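You operate a simulated robot arm through the tools that you are given. There is no shell and no other tool. Be economical: measure what you need, move in short steps, check, and stop when the job is done.

You are at the controls of a simulated robot arm. One attempt, no reset.

Task
Put the red coin roll from the room end of the short table on top of the teal pad and the yellow coin roll on top of the small grey box. Open the top drawer of the tool case, take the polishing pad from the inside of the top drawer of the tool case and put it on the oven shelf and shut the drawer again. Stack the food tub that says "soup" from the room end of the short table on top of the food tub that says "salad". Take the orange work lamp on the room end of the short table and put it away on the middle shelf of the blue rack. Do these in any order. Set down upright: orange work lamp.
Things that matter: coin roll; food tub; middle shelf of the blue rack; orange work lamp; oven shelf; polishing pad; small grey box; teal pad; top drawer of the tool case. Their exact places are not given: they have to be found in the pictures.

Only the result counts: the job must be done as asked and must still hold three seconds after the hand-in. Knocking over, shifting, dropping, spilling or breaking anything else fails it.

Robot
A 6-joint arm with a fingered hand on a trunk, on a base that drives. Base frame: it is fixed to the floor where the robot stands at the start and does not move with it; the origin is under the middle of the robot, x ahead of it, y to its left, z up. Readings come in m, rad, newtons and seconds.
With the tool pointing down near the work surface it reaches from about 0.22 to 0.4 m from the robot's upright axis, wherever it stands. Its first joint turns from -2.897 to 2.897 rad. Places, roughly: coin roll [0.5, -0.5, 0.75]; food tub [1, -0.5, 0.75]; middle shelf of the blue rack [2.5, -5.6, 0.9]; orange work lamp (5x5x20 cm) [1, -0.3, 0.8]; oven shelf [2.3, -1.7, 0.4]; polishing pad (7x5x4 cm) [0.5, -0.4, 0.4]; small grey box (6x4x11 cm) [1, -0.2, 0.8]; teal pad (6x4x3 cm) [1, -0.4, 0.8]; top drawer of the tool case [0.4, -0.5, 0.4]. Payload 3.2 kg.
The tool frame sits at the grasp point between the pads (the TCP): z along the fingers, y along the line on which they close. The tips reach 0.022 m beyond it. The gripper opens to 0.112 m. The gripper's body begins 0.06 m behind the TCP. The gripper is a hand of 3 fingers: y runs from the thumb to the fingers, the wrist lies at [0, 0, -0.218] in the tool frame, and closing takes about 1.5 s.
Orientation is told as [roll, pitch, yaw] about the base's x, y, z axes, in that order, counted from this pose: with the fingers straight down and closing along the base's y, the tool's x points along the base's -x, its y along +y and its z along -z.

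Tools
- The arm moves only by the tool jog_arm. Its argument "motion" is a list of rows, each an object of numbers (a shift or turn left out is 0, a gripper value left out holds the last): "fingers": the finger opening in cm, from 0 to 11.2; "x", "y", "z": the shift along the tool's x, y, z in cm; "wx", "wy", "wz": the turn, a rotation vector about the tool's x, y, z in rad. In form: [{"fingers": .., "x": .., "y": .., "z": .., "wx": .., "wy": .., "wz": ..}, ...]. A call has 1 to 10 rows; each row is the pose to reach, as a shift and turn from the pose commanded when the call began, along the tool's axes at that moment. Rows are played at 5 a second. More than 0.05 m and 0.15 rad between two rows, or a gripper value outside its range, and nothing of the call is played. Where a pose cannot be reached the arm comes as near as it can. A force on the tool above 40 N (or 10 N above the force at the start of the call, whichever is more), or a blocked arm, ends the call early, and 0.2 s more pass. Each finger travels about 0.108 m/s and halts on what it meets, pressing with about 29 N; the grip force reading is that of the motor and also rises with nothing between the fingers. The clock runs only during rows and for 0.2 s after the last one: add rows that repeat a pose to give the fingers time. It gives the time, the measured TCP pose, the force on the tool (base axes), the opening and the grip force at its end, in the units of the frame above (readings bear some noise), with the torque about the TCP (base axes, N m) and any sound that the robot's microphone picked up.
- Cameras (640 x 400 px; columns grow to the right, rows downward): "scene" is now at [-0.0006, 0.122, 1.4824]; the picture's right is [-0.45, -0.89, 0.00], its down [-0.74, 0.38, -0.56] and it looks along [0.50, -0.25, -0.83] (base axes); focal length 264 px, centre (320, 200). "wrist" rides on the gripper at [0.066, 0.003, -0.081] in the tool frame; the picture's right is [-0.05, 1.00, 0.00], its down [-0.77, -0.04, -0.64] and it looks along [-0.63, -0.03, 0.77] (tool axes); focal length 275 px, centre (320, 200).
- grab_frame(camera): a new picture of that camera. The clock stands still meanwhile.
- move_column(by): slides the trunk up (or, below 0, down) by that many m; the arm and the scene camera ride with it, the base frame stays. It gives what a move gives, with no picture.
- base_move(legs): drives the robot by 1 to 6 legs, each [ahead, turn to the left] in m and rad, along the robot's own axes; the way and the turn of a leg run together, so that a leg with both is an arc; at most 1.5 m and 3.142 rad a leg. The arm and the cameras ride along, it lands a little off, and it stops where it bumps. It gives what a move gives.
- hand_shape(shape): the hand has 3 fingers and takes this shape, open, in about a second: jaw (thumb against the fingers, like two jaws); tri (thumb and two fingers); tip (a fingertip pinch); poke (one finger out to press); point (the index stretched); flat (the hand flat); cup (the hand cupped); fist (a fist). The gripper value then closes the fingers along that shape, each until it touches; the sizes above hold for jaw. It gives what a move gives, with no picture.
- head_to(pan, tilt): turns the head with the scene camera to pan (to the left, within 2.705 rad either way) and tilt (down, from -0.506 to 1.204), counted from straight ahead of the robot. It gives what a move gives.
- measure_at(camera, pixels): for up to 12 pixels [column, row] of the newest picture of that camera ("zoom" is the newest enlarged one), the place [x, y, z] in the base frame of the surface seen there, good to about 0.002 m, but the place of the scene camera against the robot may be out by one fixed shift of up to 0.018 m in any direction. The clock stands still meanwhile.
- enlarge(camera, box): a new picture of the part [left, top, right, bottom] of that camera's present view, enlarged. The clock stands still meanwhile.
- job_done(): hands the job in; it is judged then, once.

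Keep the steps short. Do not move on a guess: measure, check each grasp and each placing, and mend mistakes. In all there are 124 turns and 134 pictures (those below and enlarged ones count). Leave the gripper open and the arm clear of the work at the hand-in unless told otherwise, and finish with a single line.

The tools are called after ">>>" as a command line: name --argument value ..., lists and objects as JSON in quotes. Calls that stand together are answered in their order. jog_arm: Moves the arm, as the interface text tells. Its arguments: {"type":"object","properties":{"motion":{"type":"array","items":{"type":"object","properties":{"fingers":{"type":"number"},"x":{"type":"number"},"y":{"type":"number"},"z":{"type":"number"},"wx":{"type":"number"},"wy":{"type":"number"},"wz":{"type":"number"}}}}},"required":["motion"]} The other tools are called the same way: move_column (by) slides the trunk up or down; hand_shape (shape) gives the hand a shape; base_move (legs) drives the base; head_to (pan, tilt) turns the head that bears the scene camera; grab_frame (camera) takes a picture; measure_at (camera, pixels) gives the place of the surface under pixels of a picture; enlarge (camera, box) takes an enlarged picture of a part of a camera's view; job_done () hands the job in.

At the start:

```text
time: 0.0
tcp_pos: [0.3187, -0.1221, 1.1126]
orientation: [-0.001, -0.002, -0.003]
wrist_force: [-0.3, -0.1, -0.7]
ft_torque: [-0.01, 0.02, 0.01]
finger_gap: 0.1121
grasp_force: 0.0
shape: jaw
trunk travel left (down, up): [-0.525, 0.065]
robot x, y, heading: [-0.0004, -0.0006, -0.003]
head pan, tilt: [-0.469, 0.981]
```

scene: 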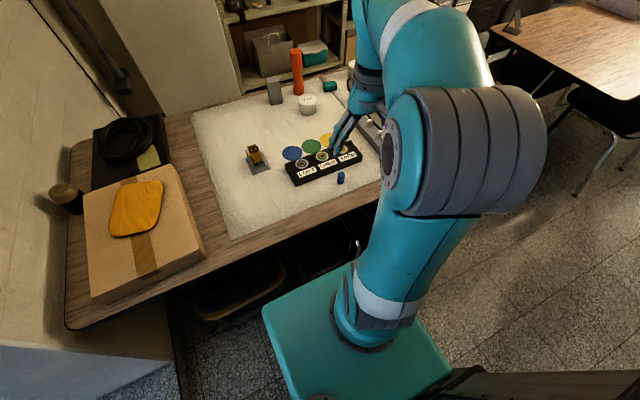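
wrist: 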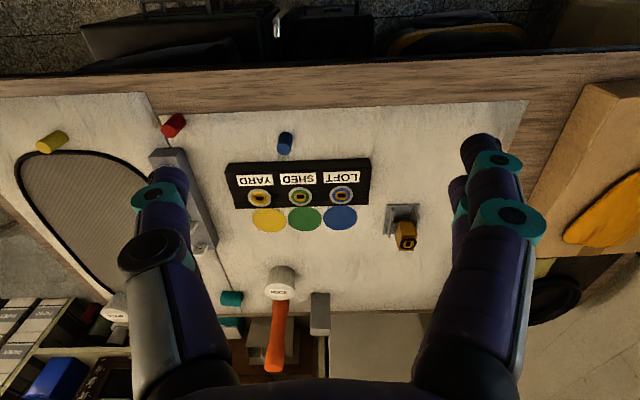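

I start by looking around: the right-hand part of the table first.

>>> head_to --pan -0.9 --tilt 0.8

>>> grab_frame --camera "scene"

>>> measure_at --camera "wrist" --pixels '[[52, 141], [173, 125], [285, 143], [281, 275], [272, 365], [320, 300], [231, 298], [115, 310], [230, 325], [405, 240], [188, 160], [205, 240]]'

```text
time: 0.9
tcp_pos: [0.3195, -0.121, 1.113]
orientation: [0.0, -0.001, -0.005]
wrist_force: [-0.6, -0.6, -1.1]
ft_torque: [-0.01, 0.01, -0.02]
finger_gap: 0.1122
grasp_force: 0.1
shape: jaw
trunk travel left (down, up): [-0.525, 0.065]
robot x, y, heading: [-0.0019, -0.0016, -0.002]
head pan, tilt: [-0.901, 0.799]
```

```text
131 pictures are left
```

scene: 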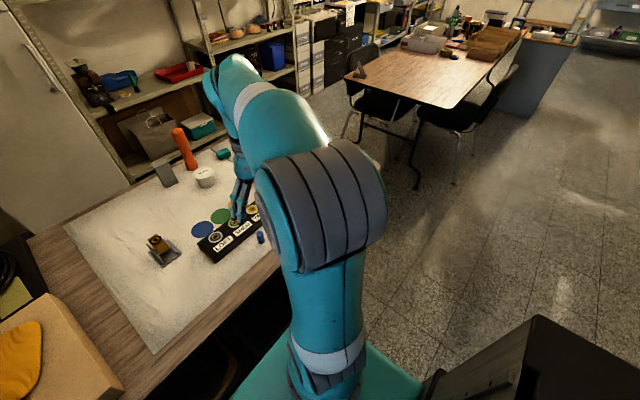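

```text
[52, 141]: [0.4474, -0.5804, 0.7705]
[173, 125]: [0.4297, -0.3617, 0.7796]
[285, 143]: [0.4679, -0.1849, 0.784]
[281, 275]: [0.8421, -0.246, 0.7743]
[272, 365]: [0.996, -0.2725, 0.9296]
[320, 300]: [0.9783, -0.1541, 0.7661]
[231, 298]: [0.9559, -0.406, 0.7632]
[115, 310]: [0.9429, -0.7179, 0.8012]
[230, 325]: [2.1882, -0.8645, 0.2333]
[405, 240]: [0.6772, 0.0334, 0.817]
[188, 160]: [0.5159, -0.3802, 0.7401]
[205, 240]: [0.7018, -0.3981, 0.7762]
```

>>> enlarge --camera "wrist" --box '[0, 80, 340, 380]'

>>> head_to --pan -1.5 --tilt 0.5

>>> grab_frame --camera "scene"

```text
1.33 times, centred on (170, 230) of wrist
```

zoom: 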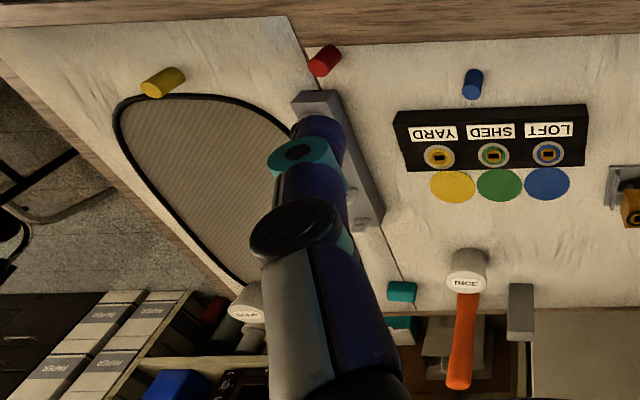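

```text
time: 1.9
tcp_pos: [0.3184, -0.1221, 1.113]
orientation: [0.002, -0.003, -0.005]
wrist_force: [0.7, 0.5, 0.2]
ft_torque: [0.02, -0.01, -0.01]
finger_gap: 0.112
grasp_force: 0.0
shape: jaw
trunk travel left (down, up): [-0.525, 0.065]
robot x, y, heading: [0.002, -0.0014, 0.004]
head pan, tilt: [-1.499, 0.499]
```

```text
129 pictures are left
```

scene: 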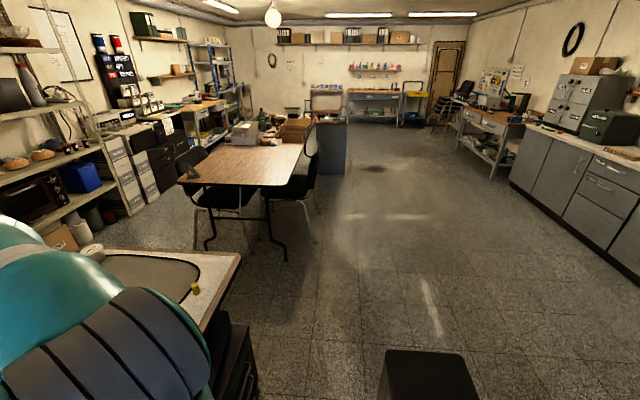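

>>> measure_at --camera "scene" --pixels '[[240, 256], [195, 287], [106, 251], [285, 260], [210, 250], [85, 245], [130, 210], [50, 195], [232, 110], [180, 180], [297, 184], [225, 60]]'

>>> enlarge --camera "scene" --box '[0, 0, 260, 280]'

>>> enlarge --camera "scene" --box '[180, 30, 260, 130]'

```text
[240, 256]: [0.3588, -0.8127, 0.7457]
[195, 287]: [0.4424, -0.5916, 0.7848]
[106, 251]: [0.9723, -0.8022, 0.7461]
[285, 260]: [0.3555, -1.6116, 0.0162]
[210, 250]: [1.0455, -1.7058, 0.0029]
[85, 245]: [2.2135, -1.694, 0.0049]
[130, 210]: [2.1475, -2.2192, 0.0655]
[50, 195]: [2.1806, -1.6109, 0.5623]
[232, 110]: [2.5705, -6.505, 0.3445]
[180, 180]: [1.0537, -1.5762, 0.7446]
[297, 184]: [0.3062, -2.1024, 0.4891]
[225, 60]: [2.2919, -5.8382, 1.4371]
```

```text
1.43 times, centred on (130, 140) of scene
```

zoom: 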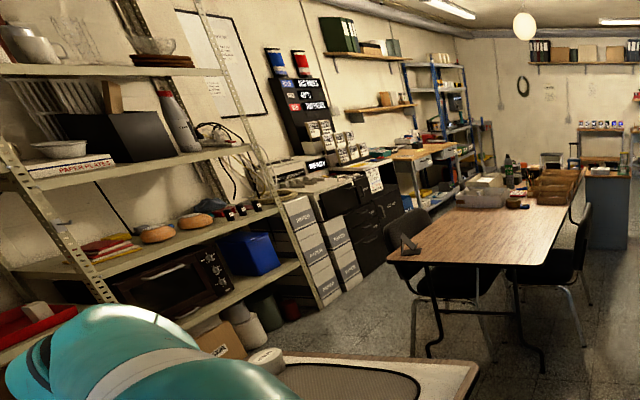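

```text
4.00 times, centred on (220, 80) of scene
```

zoom: 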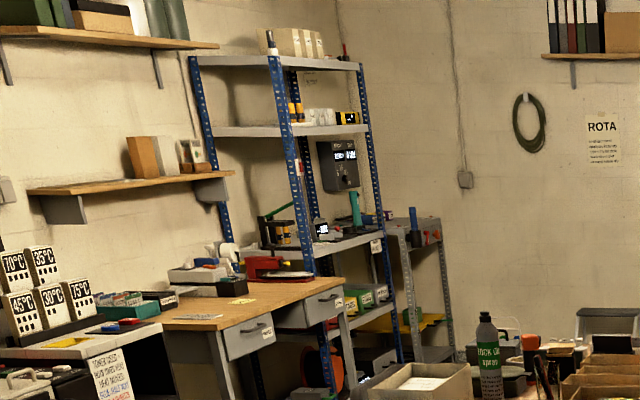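

>>> enlarge --camera "wrist" --box '[20, 100, 220, 225]'

>>> head_to --pan -0.85 --tilt 1.2

>>> grab_frame --camera "scene"

```text
3.20 times, centred on (120, 162) of wrist
```

zoom: 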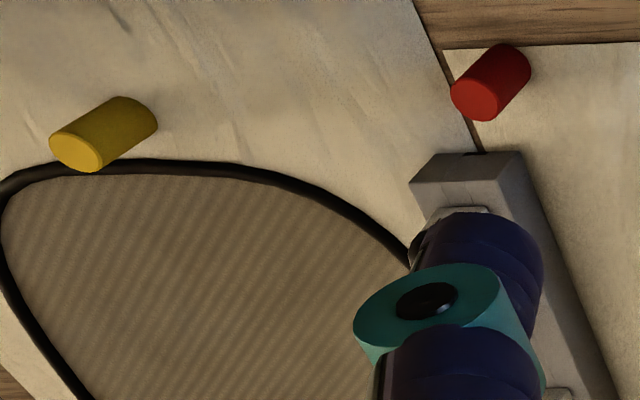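

```text
time: 3.0
tcp_pos: [0.3191, -0.1226, 1.1123]
orientation: [-0.001, -0.001, -0.004]
wrist_force: [0.6, 0.4, -0.2]
ft_torque: [-0.03, -0.02, 0.01]
finger_gap: 0.1118
grasp_force: 0.1
shape: jaw
trunk travel left (down, up): [-0.525, 0.065]
robot x, y, heading: [0.003, -0.0054, -0.005]
head pan, tilt: [-0.85, 1.201]
```

```text
125 pictures are left
```

scene: 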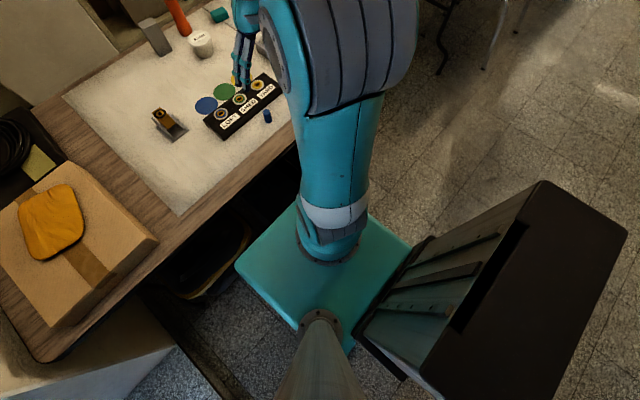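

>>> measure_at --camera "scene" --pixels '[[238, 262], [298, 325], [410, 246], [300, 200], [345, 385], [540, 185], [625, 235], [365, 330], [315, 255], [355, 262], [345, 100], [300, 110]]'

>>> jog_arm --motion '[{"x": -4}, {"x": -8}, {"x": -12}, {"x": -16}, {"x": -20}, {"x": -24}]'

```text
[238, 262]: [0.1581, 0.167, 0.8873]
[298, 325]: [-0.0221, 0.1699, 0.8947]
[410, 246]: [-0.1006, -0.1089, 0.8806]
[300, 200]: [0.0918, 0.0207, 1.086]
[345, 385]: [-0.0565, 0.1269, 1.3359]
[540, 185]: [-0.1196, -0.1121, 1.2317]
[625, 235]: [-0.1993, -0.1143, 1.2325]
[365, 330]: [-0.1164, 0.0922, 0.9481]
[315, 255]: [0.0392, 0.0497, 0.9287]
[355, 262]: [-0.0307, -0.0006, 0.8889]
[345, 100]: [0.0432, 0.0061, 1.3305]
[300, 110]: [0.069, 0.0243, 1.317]
```

```text
time: 4.4
tcp_pos: [0.5246, -0.1203, 1.1124]
orientation: [-0.001, 0.001, -0.001]
wrist_force: [0.4, -0.4, -0.2]
ft_torque: [0.02, -0.04, -0.01]
finger_gap: 0.1121
grasp_force: 0.1
shape: jaw
out of reach, approached as far as the arm can: row 6
trunk travel left (down, up): [-0.525, 0.065]
robot x, y, heading: [-0.0021, -0.0045, 0.002]
head pan, tilt: [-0.85, 1.201]
```

>>> jog_arm --motion '[{"x": 4}, {"x": 8}, {"x": 12}, {"x": 16}, {"x": 20}, {"x": 24}]'

>>> base_move --legs '[[-0.6, 0]]'

>>> head_to --pan -0.6 --tilt 0.65

>>> grab_frame --camera "scene"

```text
time: 5.8
tcp_pos: [0.2854, -0.1191, 1.1118]
orientation: [0.001, -0.001, -0.003]
wrist_force: [0.6, 0.8, -0.2]
ft_torque: [0.01, 0.01, 0.01]
finger_gap: 0.1119
grasp_force: 0.1
shape: jaw
trunk travel left (down, up): [-0.525, 0.065]
robot x, y, heading: [0.0011, -0.0028, -0.0]
head pan, tilt: [-0.85, 1.201]
```

```text
time: 8.8
tcp_pos: [-0.2322, -0.1488, 1.1126]
orientation: [-0.002, -0.002, -0.073]
wrist_force: [-0.3, 0.4, 0.0]
ft_torque: [0.01, 0.0, 0.06]
finger_gap: 0.1121
grasp_force: 0.2
shape: jaw
trunk travel left (down, up): [-0.525, 0.065]
robot x, y, heading: [-0.5108, -0.0421, -0.194]
head pan, tilt: [-0.85, 1.201]
stopped in leg 1: the robot was blocked; the commanded pose is now the measured one
```

```text
time: 9.8
tcp_pos: [-0.2337, -0.1505, 1.1122]
orientation: [-0.001, -0.002, -0.074]
wrist_force: [0.8, 0.5, 0.0]
ft_torque: [-0.01, 0.01, 0.01]
finger_gap: 0.1121
grasp_force: 0.1
shape: jaw
trunk travel left (down, up): [-0.525, 0.065]
robot x, y, heading: [-0.5138, -0.0428, -0.196]
head pan, tilt: [-0.6, 0.649]
```

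```text
124 pictures are left
```

scene: 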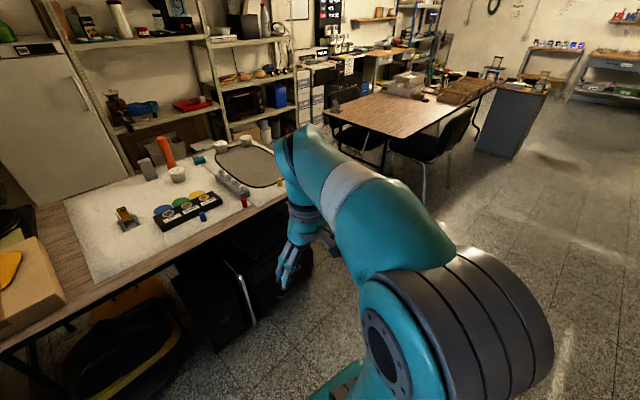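

>>> enlarge --camera "scene" --box '[60, 90, 320, 250]'

>>> measure_at --camera "scene" --pixels '[[177, 172], [220, 146], [247, 140], [200, 158], [148, 165], [164, 145], [246, 200], [281, 180], [230, 180], [252, 320], [310, 260], [200, 290]]'

>>> head_to --pan 2.6 --tilt 0.7

>>> grab_frame --camera "scene"

>>> head_to --pan -2.6 --tilt 0.7

>>> grab_frame --camera "scene"

```text
2.46 times, centred on (190, 170) of scene
```

zoom: 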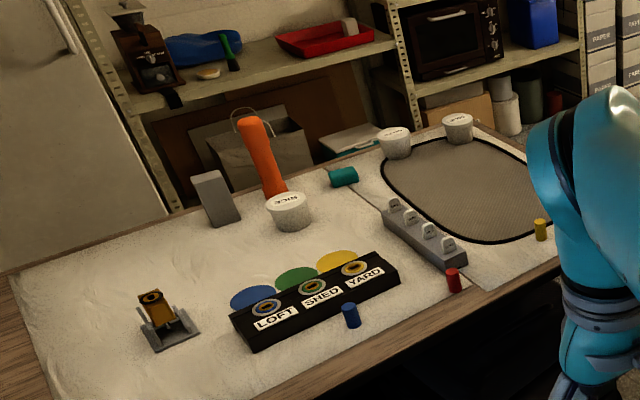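

```text
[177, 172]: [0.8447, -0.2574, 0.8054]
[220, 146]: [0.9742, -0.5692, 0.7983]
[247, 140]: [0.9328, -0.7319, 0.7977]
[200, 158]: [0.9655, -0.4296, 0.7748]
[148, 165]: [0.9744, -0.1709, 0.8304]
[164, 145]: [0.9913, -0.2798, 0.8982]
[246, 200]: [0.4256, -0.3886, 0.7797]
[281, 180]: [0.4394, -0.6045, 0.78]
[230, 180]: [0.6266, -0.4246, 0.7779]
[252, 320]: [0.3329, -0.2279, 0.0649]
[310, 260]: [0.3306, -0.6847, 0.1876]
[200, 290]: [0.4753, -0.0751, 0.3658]
```

```text
time: 12.6
tcp_pos: [-0.234, -0.1504, 1.1114]
orientation: [-0.001, -0.002, -0.074]
wrist_force: [-0.5, 0.7, 0.2]
ft_torque: [-0.02, 0.03, 0.03]
finger_gap: 0.1121
grasp_force: 0.0
shape: jaw
trunk travel left (down, up): [-0.525, 0.065]
robot x, y, heading: [-0.5154, -0.041, -0.193]
head pan, tilt: [2.601, 0.7]
```

```text
122 pictures are left
```

scene: 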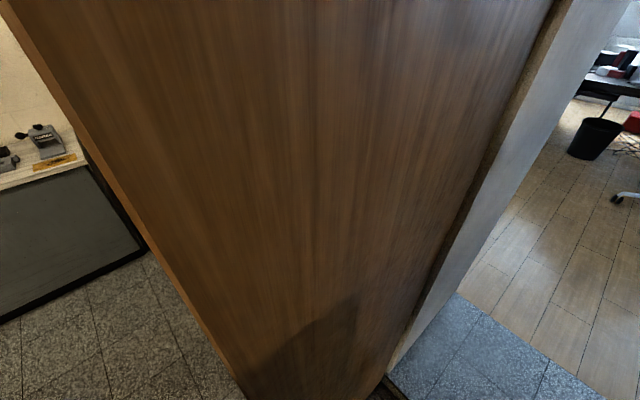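

```text
time: 16.6
tcp_pos: [-0.2336, -0.1505, 1.1117]
orientation: [0.002, -0.001, -0.074]
wrist_force: [0.1, -1.0, 0.3]
ft_torque: [-0.05, 0.0, 0.0]
finger_gap: 0.1119
grasp_force: 0.0
shape: jaw
trunk travel left (down, up): [-0.525, 0.065]
robot x, y, heading: [-0.513, -0.0441, -0.194]
head pan, tilt: [-2.601, 0.7]
```

```text
121 pictures are left
```

scene: 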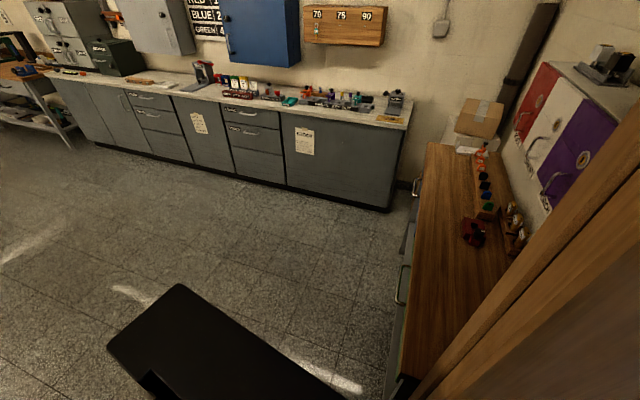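

>>> head_to --pan -0.4 --tilt 0.65

>>> enlarge --camera "scene" --box '[240, 110, 340, 190]'

>>> grab_frame --camera "scene"

```text
time: 18.7
tcp_pos: [-0.2336, -0.151, 1.1118]
orientation: [0.001, -0.002, -0.075]
wrist_force: [-0.3, -0.2, 0.3]
ft_torque: [0.0, 0.01, -0.01]
finger_gap: 0.1121
grasp_force: 0.0
shape: jaw
trunk travel left (down, up): [-0.525, 0.065]
robot x, y, heading: [-0.5129, -0.0386, -0.193]
head pan, tilt: [-0.4, 0.649]
```

```text
5.00 times, centred on (290, 150) of scene
```

zoom: 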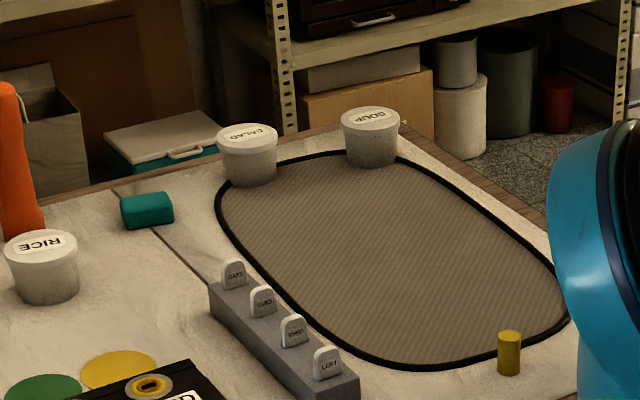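

```text
119 pictures are left
```

scene: 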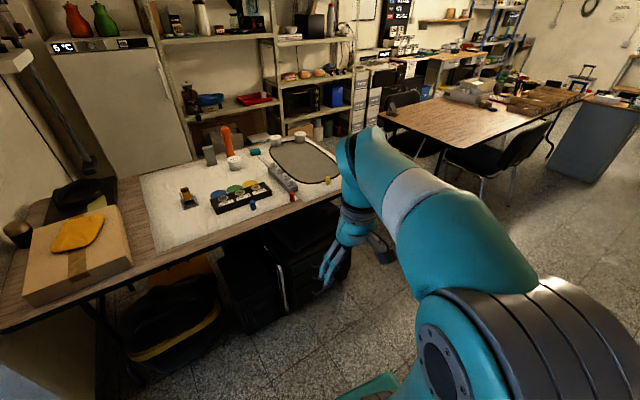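

>>> enlarge --camera "scene" --box '[130, 190, 370, 340]'

>>> measure_at --camera "zoom" --pixels '[[380, 180], [350, 150], [440, 300], [550, 250], [585, 150], [400, 300], [260, 200], [240, 350], [390, 250]]'

```text
2.67 times, centred on (250, 265) of scene
```

zoom: 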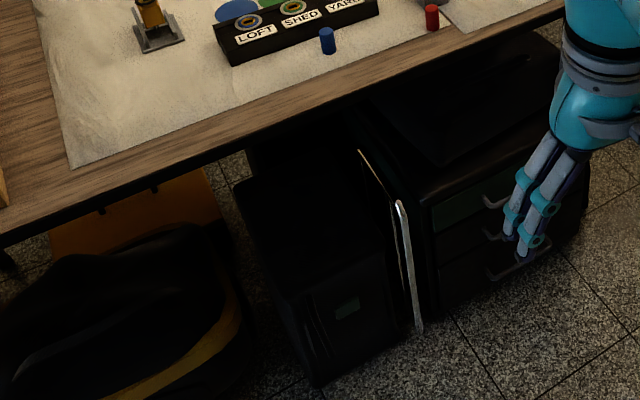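

```text
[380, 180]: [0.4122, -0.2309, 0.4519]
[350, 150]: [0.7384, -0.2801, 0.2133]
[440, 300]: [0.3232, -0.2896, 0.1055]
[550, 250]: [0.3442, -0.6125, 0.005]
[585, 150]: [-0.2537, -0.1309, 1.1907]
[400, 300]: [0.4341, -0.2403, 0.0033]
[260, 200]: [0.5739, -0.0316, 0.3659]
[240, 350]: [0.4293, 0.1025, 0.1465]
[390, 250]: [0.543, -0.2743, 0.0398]
```

>>> base_move --legs '[[0.1, 0], [0, -0.8], [0.45, 0], [0, 0.99]]'

>>> head_to --pan 0.0 --tilt 0.9

>>> grab_frame --camera "scene"

>>> grab_frame --camera "wrist"

```text
time: 26.7
tcp_pos: [0.1255, -0.4881, 1.1109]
orientation: [0.001, -0.002, 0.109]
wrist_force: [-0.2, -0.6, 0.1]
ft_torque: [-0.03, 0.02, 0.03]
finger_gap: 0.1121
grasp_force: 0.1
shape: jaw
trunk travel left (down, up): [-0.525, 0.065]
robot x, y, heading: [-0.167, -0.4297, -0.016]
head pan, tilt: [-0.4, 0.649]
```

```text
time: 27.5
tcp_pos: [0.1252, -0.4884, 1.1109]
orientation: [0.0, -0.002, 0.107]
wrist_force: [-0.6, 0.9, -0.3]
ft_torque: [-0.03, 0.01, -0.03]
finger_gap: 0.1121
grasp_force: 0.0
shape: jaw
trunk travel left (down, up): [-0.525, 0.065]
robot x, y, heading: [-0.1669, -0.4332, -0.011]
head pan, tilt: [0.0, 0.901]
```

```text
117 pictures are left
```

scene: 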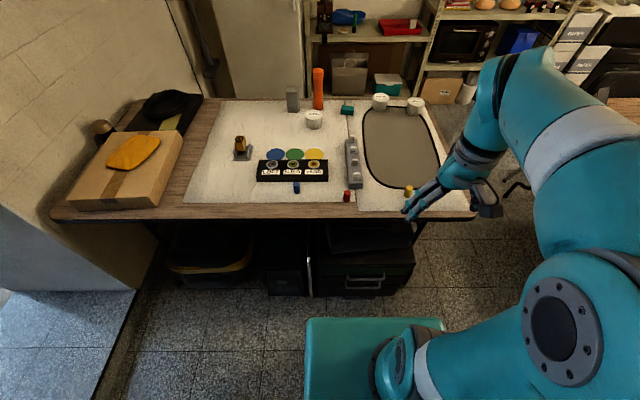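

```text
116 pictures are left
```

wrist: 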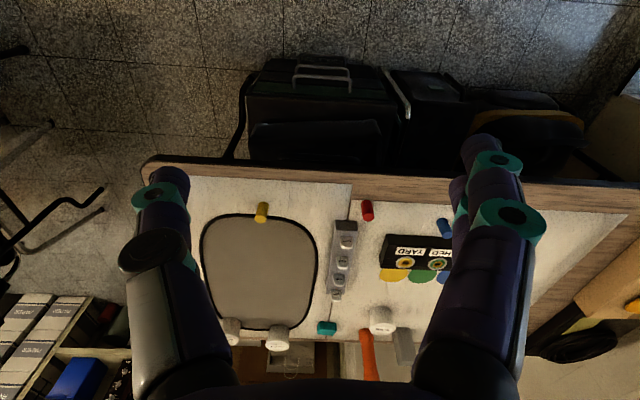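

>>> enlarge --camera "wrist" --box '[220, 40, 420, 190]'

>>> measure_at --camera "zoom" --pixels '[[320, 84], [265, 95], [320, 106], [320, 125], [320, 160], [150, 130], [490, 160], [150, 230], [480, 230], [320, 235], [320, 250], [560, 150]]'

>>> enlarge --camera "scene" --box '[280, 180, 440, 310]'

>>> measure_at --camera "scene" --pixels '[[363, 277], [363, 289], [347, 196], [409, 190], [314, 118], [380, 102], [414, 105], [347, 110], [413, 260], [320, 260], [470, 215], [360, 217]]'

```text
2.67 times, centred on (320, 115) of wrist
```

zoom: 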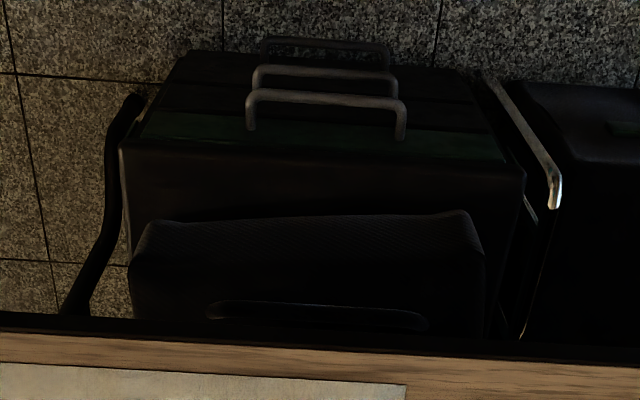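

```text
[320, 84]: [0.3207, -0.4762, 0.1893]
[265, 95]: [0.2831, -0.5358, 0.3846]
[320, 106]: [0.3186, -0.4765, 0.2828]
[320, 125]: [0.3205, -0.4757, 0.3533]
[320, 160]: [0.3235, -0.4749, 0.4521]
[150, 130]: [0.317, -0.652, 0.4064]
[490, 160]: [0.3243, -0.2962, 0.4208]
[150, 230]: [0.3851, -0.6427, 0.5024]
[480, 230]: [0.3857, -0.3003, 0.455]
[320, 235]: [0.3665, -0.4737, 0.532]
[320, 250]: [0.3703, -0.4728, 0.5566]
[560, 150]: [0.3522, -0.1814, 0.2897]
```

```text
3.08 times, centred on (360, 245) of scene
```

zoom: 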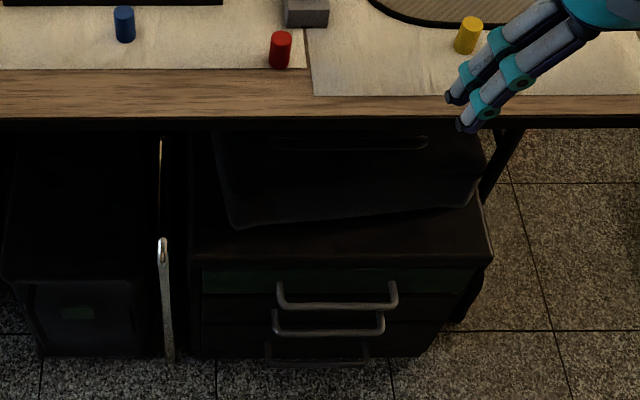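

```text
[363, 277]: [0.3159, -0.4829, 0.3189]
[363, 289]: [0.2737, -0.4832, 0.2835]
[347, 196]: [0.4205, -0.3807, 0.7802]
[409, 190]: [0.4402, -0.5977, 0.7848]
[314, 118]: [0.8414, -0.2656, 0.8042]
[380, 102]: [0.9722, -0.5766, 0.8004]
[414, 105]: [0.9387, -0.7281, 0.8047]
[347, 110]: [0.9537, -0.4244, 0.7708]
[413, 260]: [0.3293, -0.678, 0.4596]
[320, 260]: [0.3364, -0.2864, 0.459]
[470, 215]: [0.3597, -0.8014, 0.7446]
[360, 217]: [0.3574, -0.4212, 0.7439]
```

Case front is x≈0.32, top-drawer handle bar near x 0.283, y −0.475, z 0.385. I turn the hand a quarter so it can pinch the bar, then lower the trunk.

>>> jog_arm --motion '[{"wz": -0.146}, {"wz": -0.292}, {"wz": -0.438}, {"wz": -0.584}, {"wz": -0.73}, {"wz": -0.876}, {"wz": -1.022}, {"wz": -1.168}, {"wz": -1.314}, {"wz": -1.46}]'

>>> move_column --by -0.4

>>> grab_frame --camera "wrist"

>>> grab_frame --camera "scene"

```text
time: 29.7
tcp_pos: [0.0952, -0.3473, 1.0252]
orientation: [-0.025, 0.026, 1.546]
wrist_force: [0.4, 0.9, 0.2]
ft_torque: [-0.01, 0.02, 0.0]
finger_gap: 0.1121
grasp_force: 0.1
shape: jaw
out of reach, approached as far as the arm can: row 5, 6, 7, 8, 9, 10
trunk travel left (down, up): [-0.525, 0.065]
robot x, y, heading: [-0.165, -0.4323, -0.019]
head pan, tilt: [0.0, 0.901]
```

```text
time: 33.6
tcp_pos: [0.0945, -0.3479, 0.6249]
orientation: [-0.026, 0.027, 1.545]
wrist_force: [0.2, 0.2, 0.4]
ft_torque: [0.04, 0.0, 0.0]
finger_gap: 0.1122
grasp_force: 0.0
shape: jaw
trunk travel left (down, up): [-0.125, 0.465]
robot x, y, heading: [-0.1663, -0.4323, -0.012]
head pan, tilt: [0.0, 0.901]
```

```text
113 pictures are left
```

wrist: 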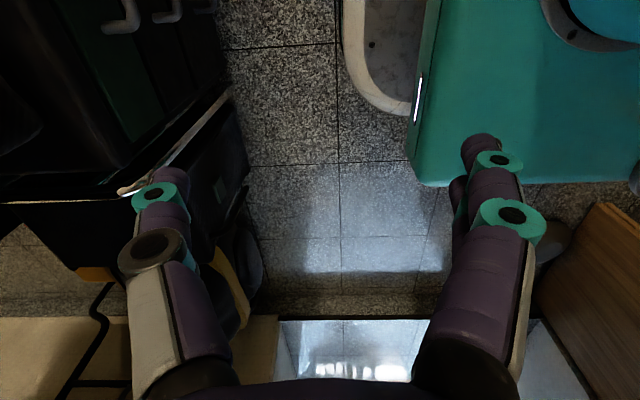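

```text
112 pictures are left
```

scene: 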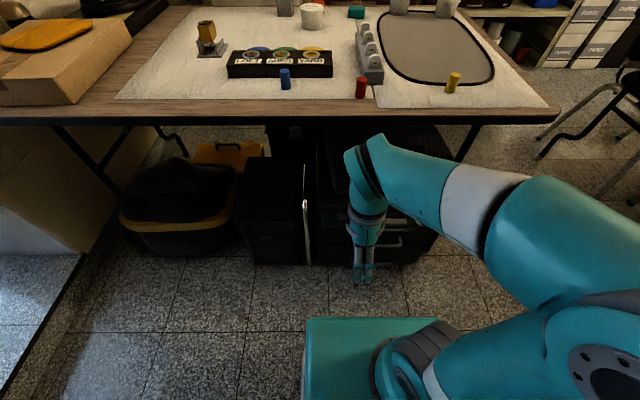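

>>> jog_arm --motion '[{"fingers": 4, "x": 2.1, "y": -2.1, "z": 2.7, "wx": 0.116}, {"x": 4.2, "y": -4.1, "z": 5.4, "wx": 0.233}, {"x": 6.3, "y": -6.2, "z": 8.1, "wx": 0.35}, {"x": 8.4, "y": -8.2, "z": 10.8, "wx": 0.466}, {"x": 10.5, "y": -10.3, "z": 13.5, "wx": 0.583}, {"x": 12.7, "y": -12.4, "z": 16.3, "wx": 0.7}]'

>>> grab_frame --camera "wrist"

>>> grab_frame --camera "scene"

```text
time: 35.0
tcp_pos: [0.252, -0.4252, 0.5171]
orientation: [-0.703, 0.041, 1.476]
wrist_force: [0.8, 2.0, -0.3]
ft_torque: [-0.21, 0.05, -0.07]
finger_gap: 0.0404
grasp_force: 0.1
shape: jaw
out of reach, approached as far as the arm can: row 3, 4, 5, 6
trunk travel left (down, up): [-0.125, 0.465]
robot x, y, heading: [-0.1701, -0.431, -0.009]
head pan, tilt: [0.0, 0.901]
```

```text
111 pictures are left
```

wrist: 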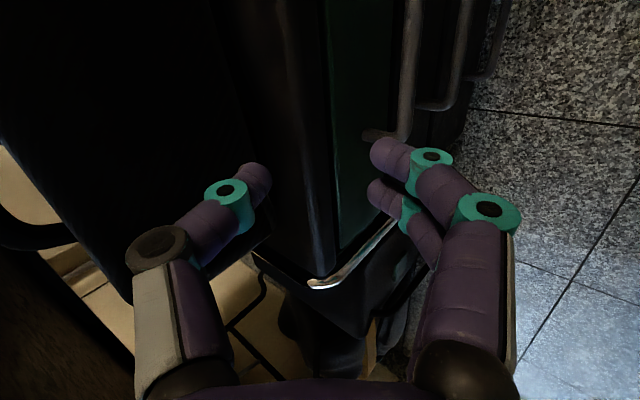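

```text
110 pictures are left
```

scene: 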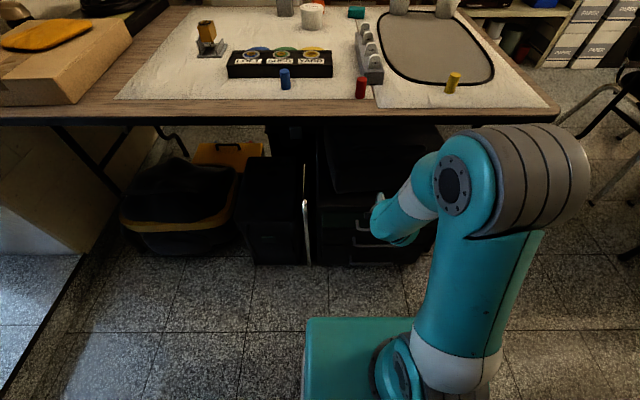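

>>> base_move --legs '[[-0.1, 0]]'

>>> move_column --by -0.1

>>> jog_arm --motion '[{"x": 2}, {"x": 4}]'

>>> grab_frame --camera "wrist"

```text
time: 36.1
tcp_pos: [0.1534, -0.4189, 0.5167]
orientation: [-0.709, 0.053, 1.523]
wrist_force: [-0.8, 0.2, 0.1]
ft_torque: [0.01, -0.03, 0.01]
finger_gap: 0.0405
grasp_force: 0.1
shape: jaw
trunk travel left (down, up): [-0.125, 0.465]
robot x, y, heading: [-0.2694, -0.4321, -0.012]
head pan, tilt: [0.0, 0.901]
```

```text
time: 37.5
tcp_pos: [0.1532, -0.4192, 0.4177]
orientation: [-0.707, 0.052, 1.525]
wrist_force: [-0.8, 0.0, 0.2]
ft_torque: [-0.03, 0.01, 0.02]
finger_gap: 0.0399
grasp_force: 0.0
shape: jaw
trunk travel left (down, up): [-0.025, 0.565]
robot x, y, heading: [-0.2751, -0.4309, -0.009]
head pan, tilt: [0.0, 0.901]
```

```text
time: 38.0
tcp_pos: [0.1491, -0.4398, 0.434]
orientation: [-0.705, 0.061, 1.517]
wrist_force: [0.0, -0.3, 0.6]
ft_torque: [0.02, 0.03, 0.0]
finger_gap: 0.04
grasp_force: 0.1
shape: jaw
out of reach, approached as far as the arm can: row 1, 2
trunk travel left (down, up): [-0.025, 0.565]
robot x, y, heading: [-0.2742, -0.4287, -0.011]
head pan, tilt: [0.0, 0.901]
```

```text
109 pictures are left
```

wrist: 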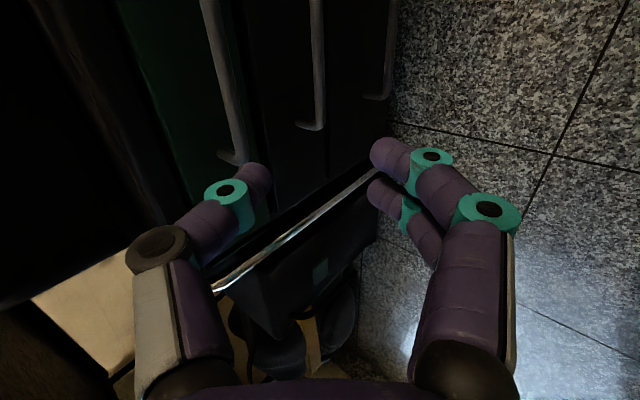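

>>> jog_arm --motion '[{"x": 0.7, "y": -2.4, "z": 0.8}, {"x": 1.4, "y": -4.8, "z": 1.6}, {"x": 2, "y": -7.1, "z": 2.4}, {"x": 2, "y": -7.1, "z": 2.4}]'

```text
time: 39.0
tcp_pos: [0.2171, -0.4613, 0.4626]
orientation: [-0.709, 0.053, 1.522]
wrist_force: [0.9, -0.1, 0.2]
ft_torque: [0.0, 0.02, 0.0]
finger_gap: 0.0401
grasp_force: 0.2
shape: jaw
trunk travel left (down, up): [-0.025, 0.565]
robot x, y, heading: [-0.2708, -0.4291, -0.01]
head pan, tilt: [0.0, 0.901]
```

>>> grab_frame --camera "wrist"

>>> enlarge --camera "wrist" --box '[180, 0, 420, 200]'

```text
108 pictures are left
```

wrist: 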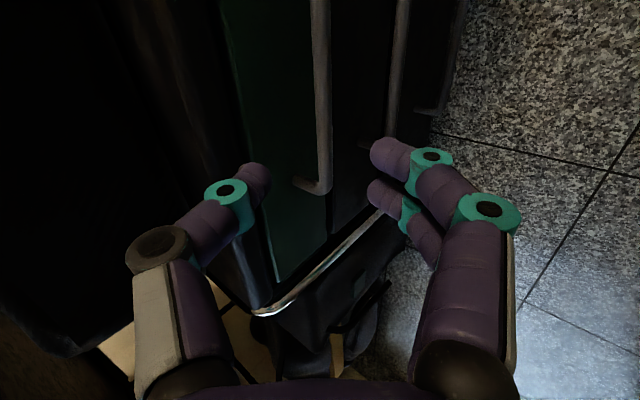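

```text
2.00 times, centred on (300, 100) of wrist
```

zoom: 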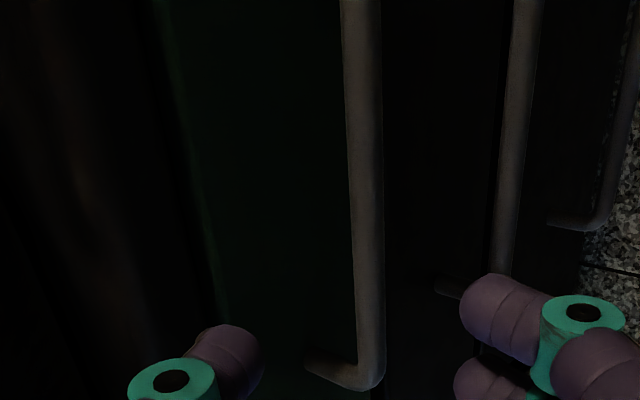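

>>> measure_at --camera "wrist" --pixels '[[319, 20], [321, 70], [324, 130], [325, 175], [300, 183], [397, 60], [280, 100], [240, 60], [296, 135]]'

```text
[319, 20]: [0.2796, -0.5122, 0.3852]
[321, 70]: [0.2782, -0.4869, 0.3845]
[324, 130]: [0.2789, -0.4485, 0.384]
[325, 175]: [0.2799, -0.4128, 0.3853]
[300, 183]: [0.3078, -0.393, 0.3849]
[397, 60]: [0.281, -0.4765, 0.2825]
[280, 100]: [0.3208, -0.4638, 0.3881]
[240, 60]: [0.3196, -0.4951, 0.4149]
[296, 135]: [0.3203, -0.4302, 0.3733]
```

>>> jog_arm --motion '[{"fingers": 2.8, "z": 2}, {"x": 0.5, "z": 4}, {"x": 1, "z": 6}, {"x": 1, "y": 0.1, "z": 8}, {"x": 1, "y": 0.1, "z": 9.9}, {"x": 1, "y": 0.1, "z": 9.9}]'

>>> grab_frame --camera "wrist"

```text
time: 40.5
tcp_pos: [0.2874, -0.4671, 0.3955]
orientation: [-0.703, 0.061, 1.515]
wrist_force: [-1.2, 0.8, -1.0]
ft_torque: [0.02, 0.06, 0.0]
finger_gap: 0.0292
grasp_force: 0.0
shape: jaw
out of reach, approached as far as the arm can: row 2, 3, 4, 5, 6
trunk travel left (down, up): [-0.025, 0.565]
robot x, y, heading: [-0.2674, -0.431, -0.011]
head pan, tilt: [0.0, 0.901]
```

```text
106 pictures are left
```

wrist: 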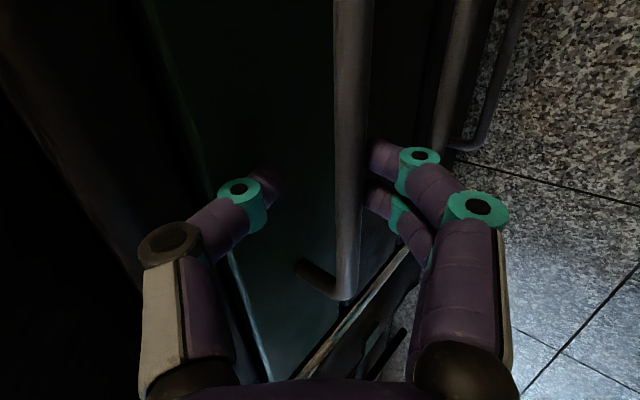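

>>> jog_arm --motion '[{"fingers": 0}, {"fingers": 0}, {"fingers": 0}, {"fingers": 0}, {"fingers": 0}, {"fingers": 0}]'

```text
time: 41.9
tcp_pos: [0.2853, -0.467, 0.3954]
orientation: [-0.7, 0.064, 1.515]
wrist_force: [3.0, 0.6, -8.8]
ft_torque: [-0.01, -0.03, -0.03]
finger_gap: 0.0058
grasp_force: 28.5
shape: jaw
trunk travel left (down, up): [-0.025, 0.565]
robot x, y, heading: [-0.2672, -0.4335, -0.013]
head pan, tilt: [0.0, 0.901]
```

>>> base_move --legs '[[-0.06, 0]]'

>>> grab_frame --camera "wrist"

```text
time: 42.8
tcp_pos: [0.2254, -0.466, 0.3957]
orientation: [-0.699, 0.065, 1.514]
wrist_force: [0.1, 4.5, -10.2]
ft_torque: [0.06, 0.03, -0.04]
finger_gap: 0.0058
grasp_force: 28.8
shape: jaw
trunk travel left (down, up): [-0.025, 0.565]
robot x, y, heading: [-0.333, -0.4298, -0.011]
head pan, tilt: [0.0, 0.901]
```

```text
105 pictures are left
```

wrist: 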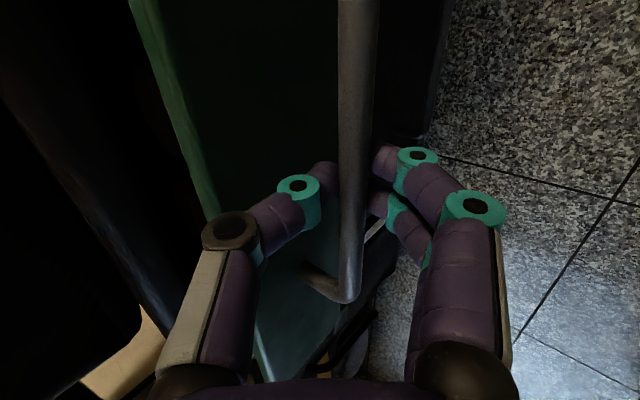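

Gripped, and the drawer is opening. I pull on.

>>> base_move --legs '[[-0.14, 0]]'

>>> grab_frame --camera "scene"

```text
time: 44.1
tcp_pos: [0.0853, -0.4636, 0.3957]
orientation: [-0.701, 0.063, 1.513]
wrist_force: [1.0, -5.2, -11.1]
ft_torque: [-0.08, 0.06, -0.01]
finger_gap: 0.0053
grasp_force: 29.3
shape: jaw
trunk travel left (down, up): [-0.025, 0.565]
robot x, y, heading: [-0.473, -0.4308, -0.012]
head pan, tilt: [0.0, 0.901]
```

```text
104 pictures are left
```

scene: 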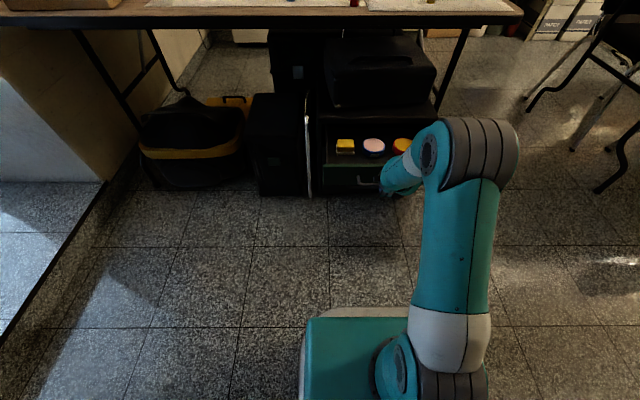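

>>> jog_arm --motion '[{"fingers": 2.8}, {"fingers": 2.8}, {"fingers": 2.8}, {"fingers": 2.8, "z": -3}, {"z": -6}, {"z": -10}, {"z": -14}, {"z": -18}]'

>>> enlarge --camera "scene" --box '[300, 110, 440, 200]'

>>> grab_frame --camera "wrist"

```text
time: 46.0
tcp_pos: [-0.0303, -0.4479, 0.5332]
orientation: [-0.699, 0.064, 1.517]
wrist_force: [0.2, -0.3, -0.1]
ft_torque: [-0.01, 0.03, -0.02]
finger_gap: 0.0278
grasp_force: 0.2
shape: jaw
trunk travel left (down, up): [-0.025, 0.565]
robot x, y, heading: [-0.469, -0.4312, -0.013]
head pan, tilt: [0.0, 0.901]
```

```text
4.44 times, centred on (370, 155) of scene
```

zoom: 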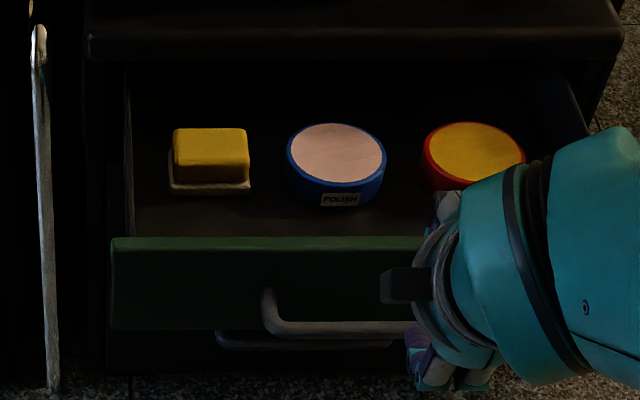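

```text
102 pictures are left
```

wrist: 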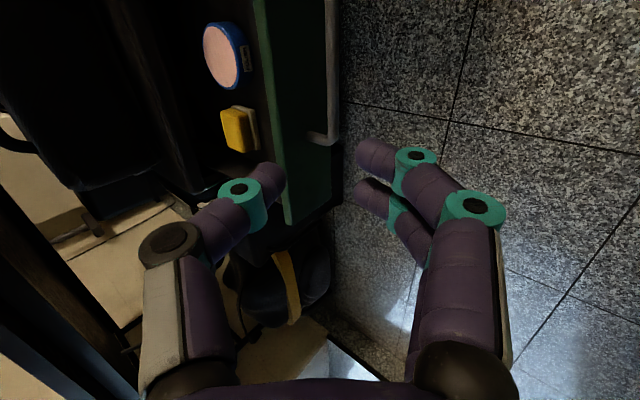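

>>> measure_at --camera "wrist" --pixels '[[235, 130], [228, 113], [240, 150], [246, 110], [256, 148], [222, 50], [285, 100], [265, 60], [185, 150], [331, 80], [310, 200], [180, 100]]'

>>> enlarge --camera "wrist" --box '[160, 0, 360, 230]'

```text
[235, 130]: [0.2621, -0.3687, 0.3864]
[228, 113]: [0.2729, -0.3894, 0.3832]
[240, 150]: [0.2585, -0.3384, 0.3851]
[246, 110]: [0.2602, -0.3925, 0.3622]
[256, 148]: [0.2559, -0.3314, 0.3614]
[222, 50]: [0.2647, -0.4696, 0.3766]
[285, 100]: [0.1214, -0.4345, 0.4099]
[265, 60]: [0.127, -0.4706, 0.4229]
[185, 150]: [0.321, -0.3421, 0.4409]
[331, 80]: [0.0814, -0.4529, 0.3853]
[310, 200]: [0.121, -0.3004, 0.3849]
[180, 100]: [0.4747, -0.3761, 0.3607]
```

```text
1.74 times, centred on (260, 115) of wrist
```

zoom: 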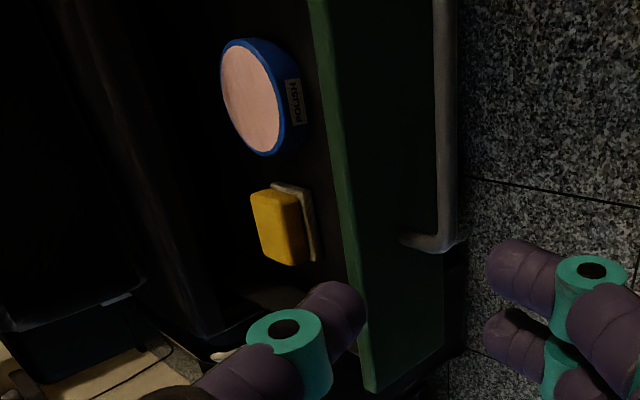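

>>> jog_arm --motion '[{"fingers": 9, "wx": -0.14}, {"wx": -0.28}, {"wx": -0.42}, {"wx": -0.56}, {"wx": -0.7}]'

>>> jog_arm --motion '[{"wz": 0.15}, {"wz": 0.3}, {"wz": 0.45}, {"wz": 0.6}, {"wz": 0.75}, {"wz": 0.9}, {"wz": 1.05}, {"wz": 1.2}, {"wz": 1.35}, {"wz": 1.5}]'

>>> grab_frame --camera "scene"

```text
time: 47.1
tcp_pos: [-0.0726, -0.3688, 0.4643]
orientation: [-0.038, 0.101, 1.478]
wrist_force: [0.2, -0.4, 0.2]
ft_torque: [-0.02, 0.0, 0.0]
finger_gap: 0.0897
grasp_force: 0.1
shape: jaw
out of reach, approached as far as the arm can: row 1, 2, 3, 4, 5
trunk travel left (down, up): [-0.025, 0.565]
robot x, y, heading: [-0.4761, -0.4271, -0.014]
head pan, tilt: [0.0, 0.901]
```

```text
time: 49.4
tcp_pos: [-0.0743, -0.3696, 0.4618]
orientation: [-0.105, -0.034, -0.021]
wrist_force: [0.1, 0.4, 0.2]
ft_torque: [0.0, -0.02, 0.02]
finger_gap: 0.09
grasp_force: 0.0
shape: jaw
trunk travel left (down, up): [-0.025, 0.565]
robot x, y, heading: [-0.4729, -0.4285, -0.018]
head pan, tilt: [0.0, 0.901]
```

```text
100 pictures are left
```

scene: 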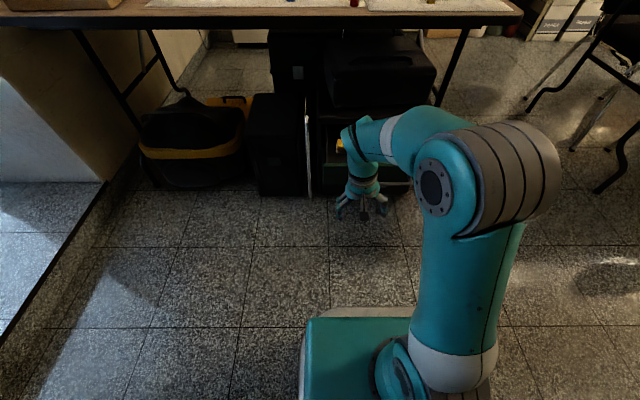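

>>> jog_arm --motion '[{"z": -2.5, "wx": -0.05, "wy": 0.017}, {"z": -5, "wx": -0.105, "wy": 0.034}, {"z": -6, "wx": -0.105, "wy": 0.034}]'

>>> base_move --legs '[[0.29, 0]]'

>>> grab_frame --camera "wrist"

>>> grab_frame --camera "scene"

```text
time: 50.1
tcp_pos: [-0.0755, -0.3626, 0.5216]
orientation: [0.003, 0.002, -0.019]
wrist_force: [-0.1, 1.3, -0.9]
ft_torque: [0.01, 0.0, 0.03]
finger_gap: 0.0899
grasp_force: 0.0
shape: jaw
trunk travel left (down, up): [-0.025, 0.565]
robot x, y, heading: [-0.4731, -0.4296, -0.011]
head pan, tilt: [0.0, 0.901]
```

```text
time: 52.2
tcp_pos: [0.2195, -0.3688, 0.5207]
orientation: [0.003, 0.002, -0.022]
wrist_force: [0.7, -0.2, 0.0]
ft_torque: [0.0, 0.02, 0.0]
finger_gap: 0.0901
grasp_force: 0.2
shape: jaw
trunk travel left (down, up): [-0.025, 0.565]
robot x, y, heading: [-0.1762, -0.4329, -0.016]
head pan, tilt: [0.0, 0.901]
```

```text
99 pictures are left
```

wrist: 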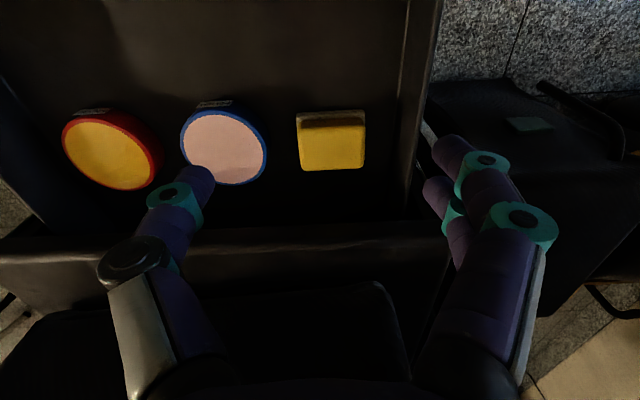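

```text
98 pictures are left
```

scene: 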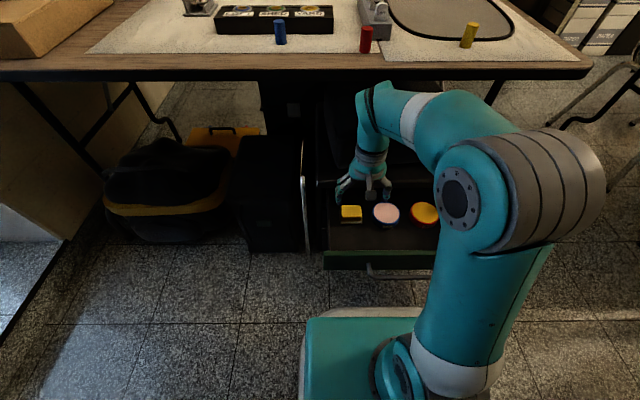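

>>> measure_at --camera "wrist" --pixels '[[332, 145], [305, 130], [360, 130], [302, 165], [361, 165], [332, 115], [270, 140], [400, 140], [266, 150], [332, 235], [405, 60], [332, 200]]'

```text
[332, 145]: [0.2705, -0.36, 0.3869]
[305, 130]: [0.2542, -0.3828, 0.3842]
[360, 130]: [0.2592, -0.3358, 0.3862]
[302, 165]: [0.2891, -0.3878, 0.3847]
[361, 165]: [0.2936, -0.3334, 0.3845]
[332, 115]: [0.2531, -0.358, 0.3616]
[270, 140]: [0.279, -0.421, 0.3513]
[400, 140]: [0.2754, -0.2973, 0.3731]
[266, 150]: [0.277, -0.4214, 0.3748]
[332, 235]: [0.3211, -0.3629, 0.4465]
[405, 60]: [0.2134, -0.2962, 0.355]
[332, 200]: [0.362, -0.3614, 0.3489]
```

>>> jog_arm --motion '[{"fingers": 8, "x": -2.8, "y": 0.5, "wz": 0.04}, {"x": -5.5, "y": 0.9, "wz": 0.085}, {"x": -5.5, "y": 0.9, "z": 4, "wz": 0.085}, {"x": -5.5, "y": 0.9, "z": 8, "wz": 0.085}]'

>>> grab_frame --camera "wrist"

```text
time: 53.2
tcp_pos: [0.2745, -0.3612, 0.4413]
orientation: [0.002, -0.001, -0.107]
wrist_force: [-0.1, 0.5, 0.8]
ft_torque: [0.03, 0.01, 0.02]
finger_gap: 0.0801
grasp_force: 0.1
shape: jaw
trunk travel left (down, up): [-0.025, 0.565]
robot x, y, heading: [-0.174, -0.4344, -0.013]
head pan, tilt: [0.0, 0.901]
```

```text
97 pictures are left
```

wrist: 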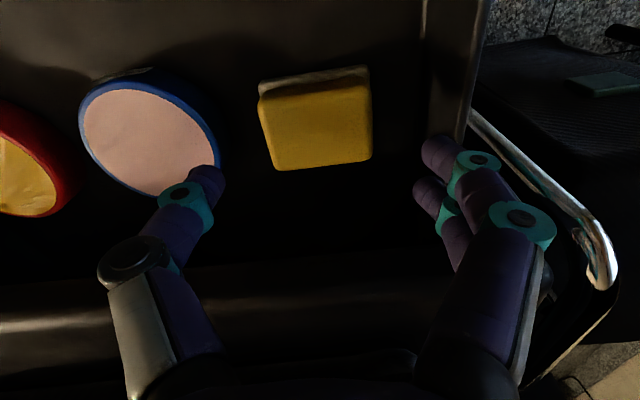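

>>> measure_at --camera "wrist" --pixels '[[272, 110], [364, 98], [282, 160], [365, 152], [318, 130], [218, 140], [400, 120], [268, 135], [370, 125]]'

```text
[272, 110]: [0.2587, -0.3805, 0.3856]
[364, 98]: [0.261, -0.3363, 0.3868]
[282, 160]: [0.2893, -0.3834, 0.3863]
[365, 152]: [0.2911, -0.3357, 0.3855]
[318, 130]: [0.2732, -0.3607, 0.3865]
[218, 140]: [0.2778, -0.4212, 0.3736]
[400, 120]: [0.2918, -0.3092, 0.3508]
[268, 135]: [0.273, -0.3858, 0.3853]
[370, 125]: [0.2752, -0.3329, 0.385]
```

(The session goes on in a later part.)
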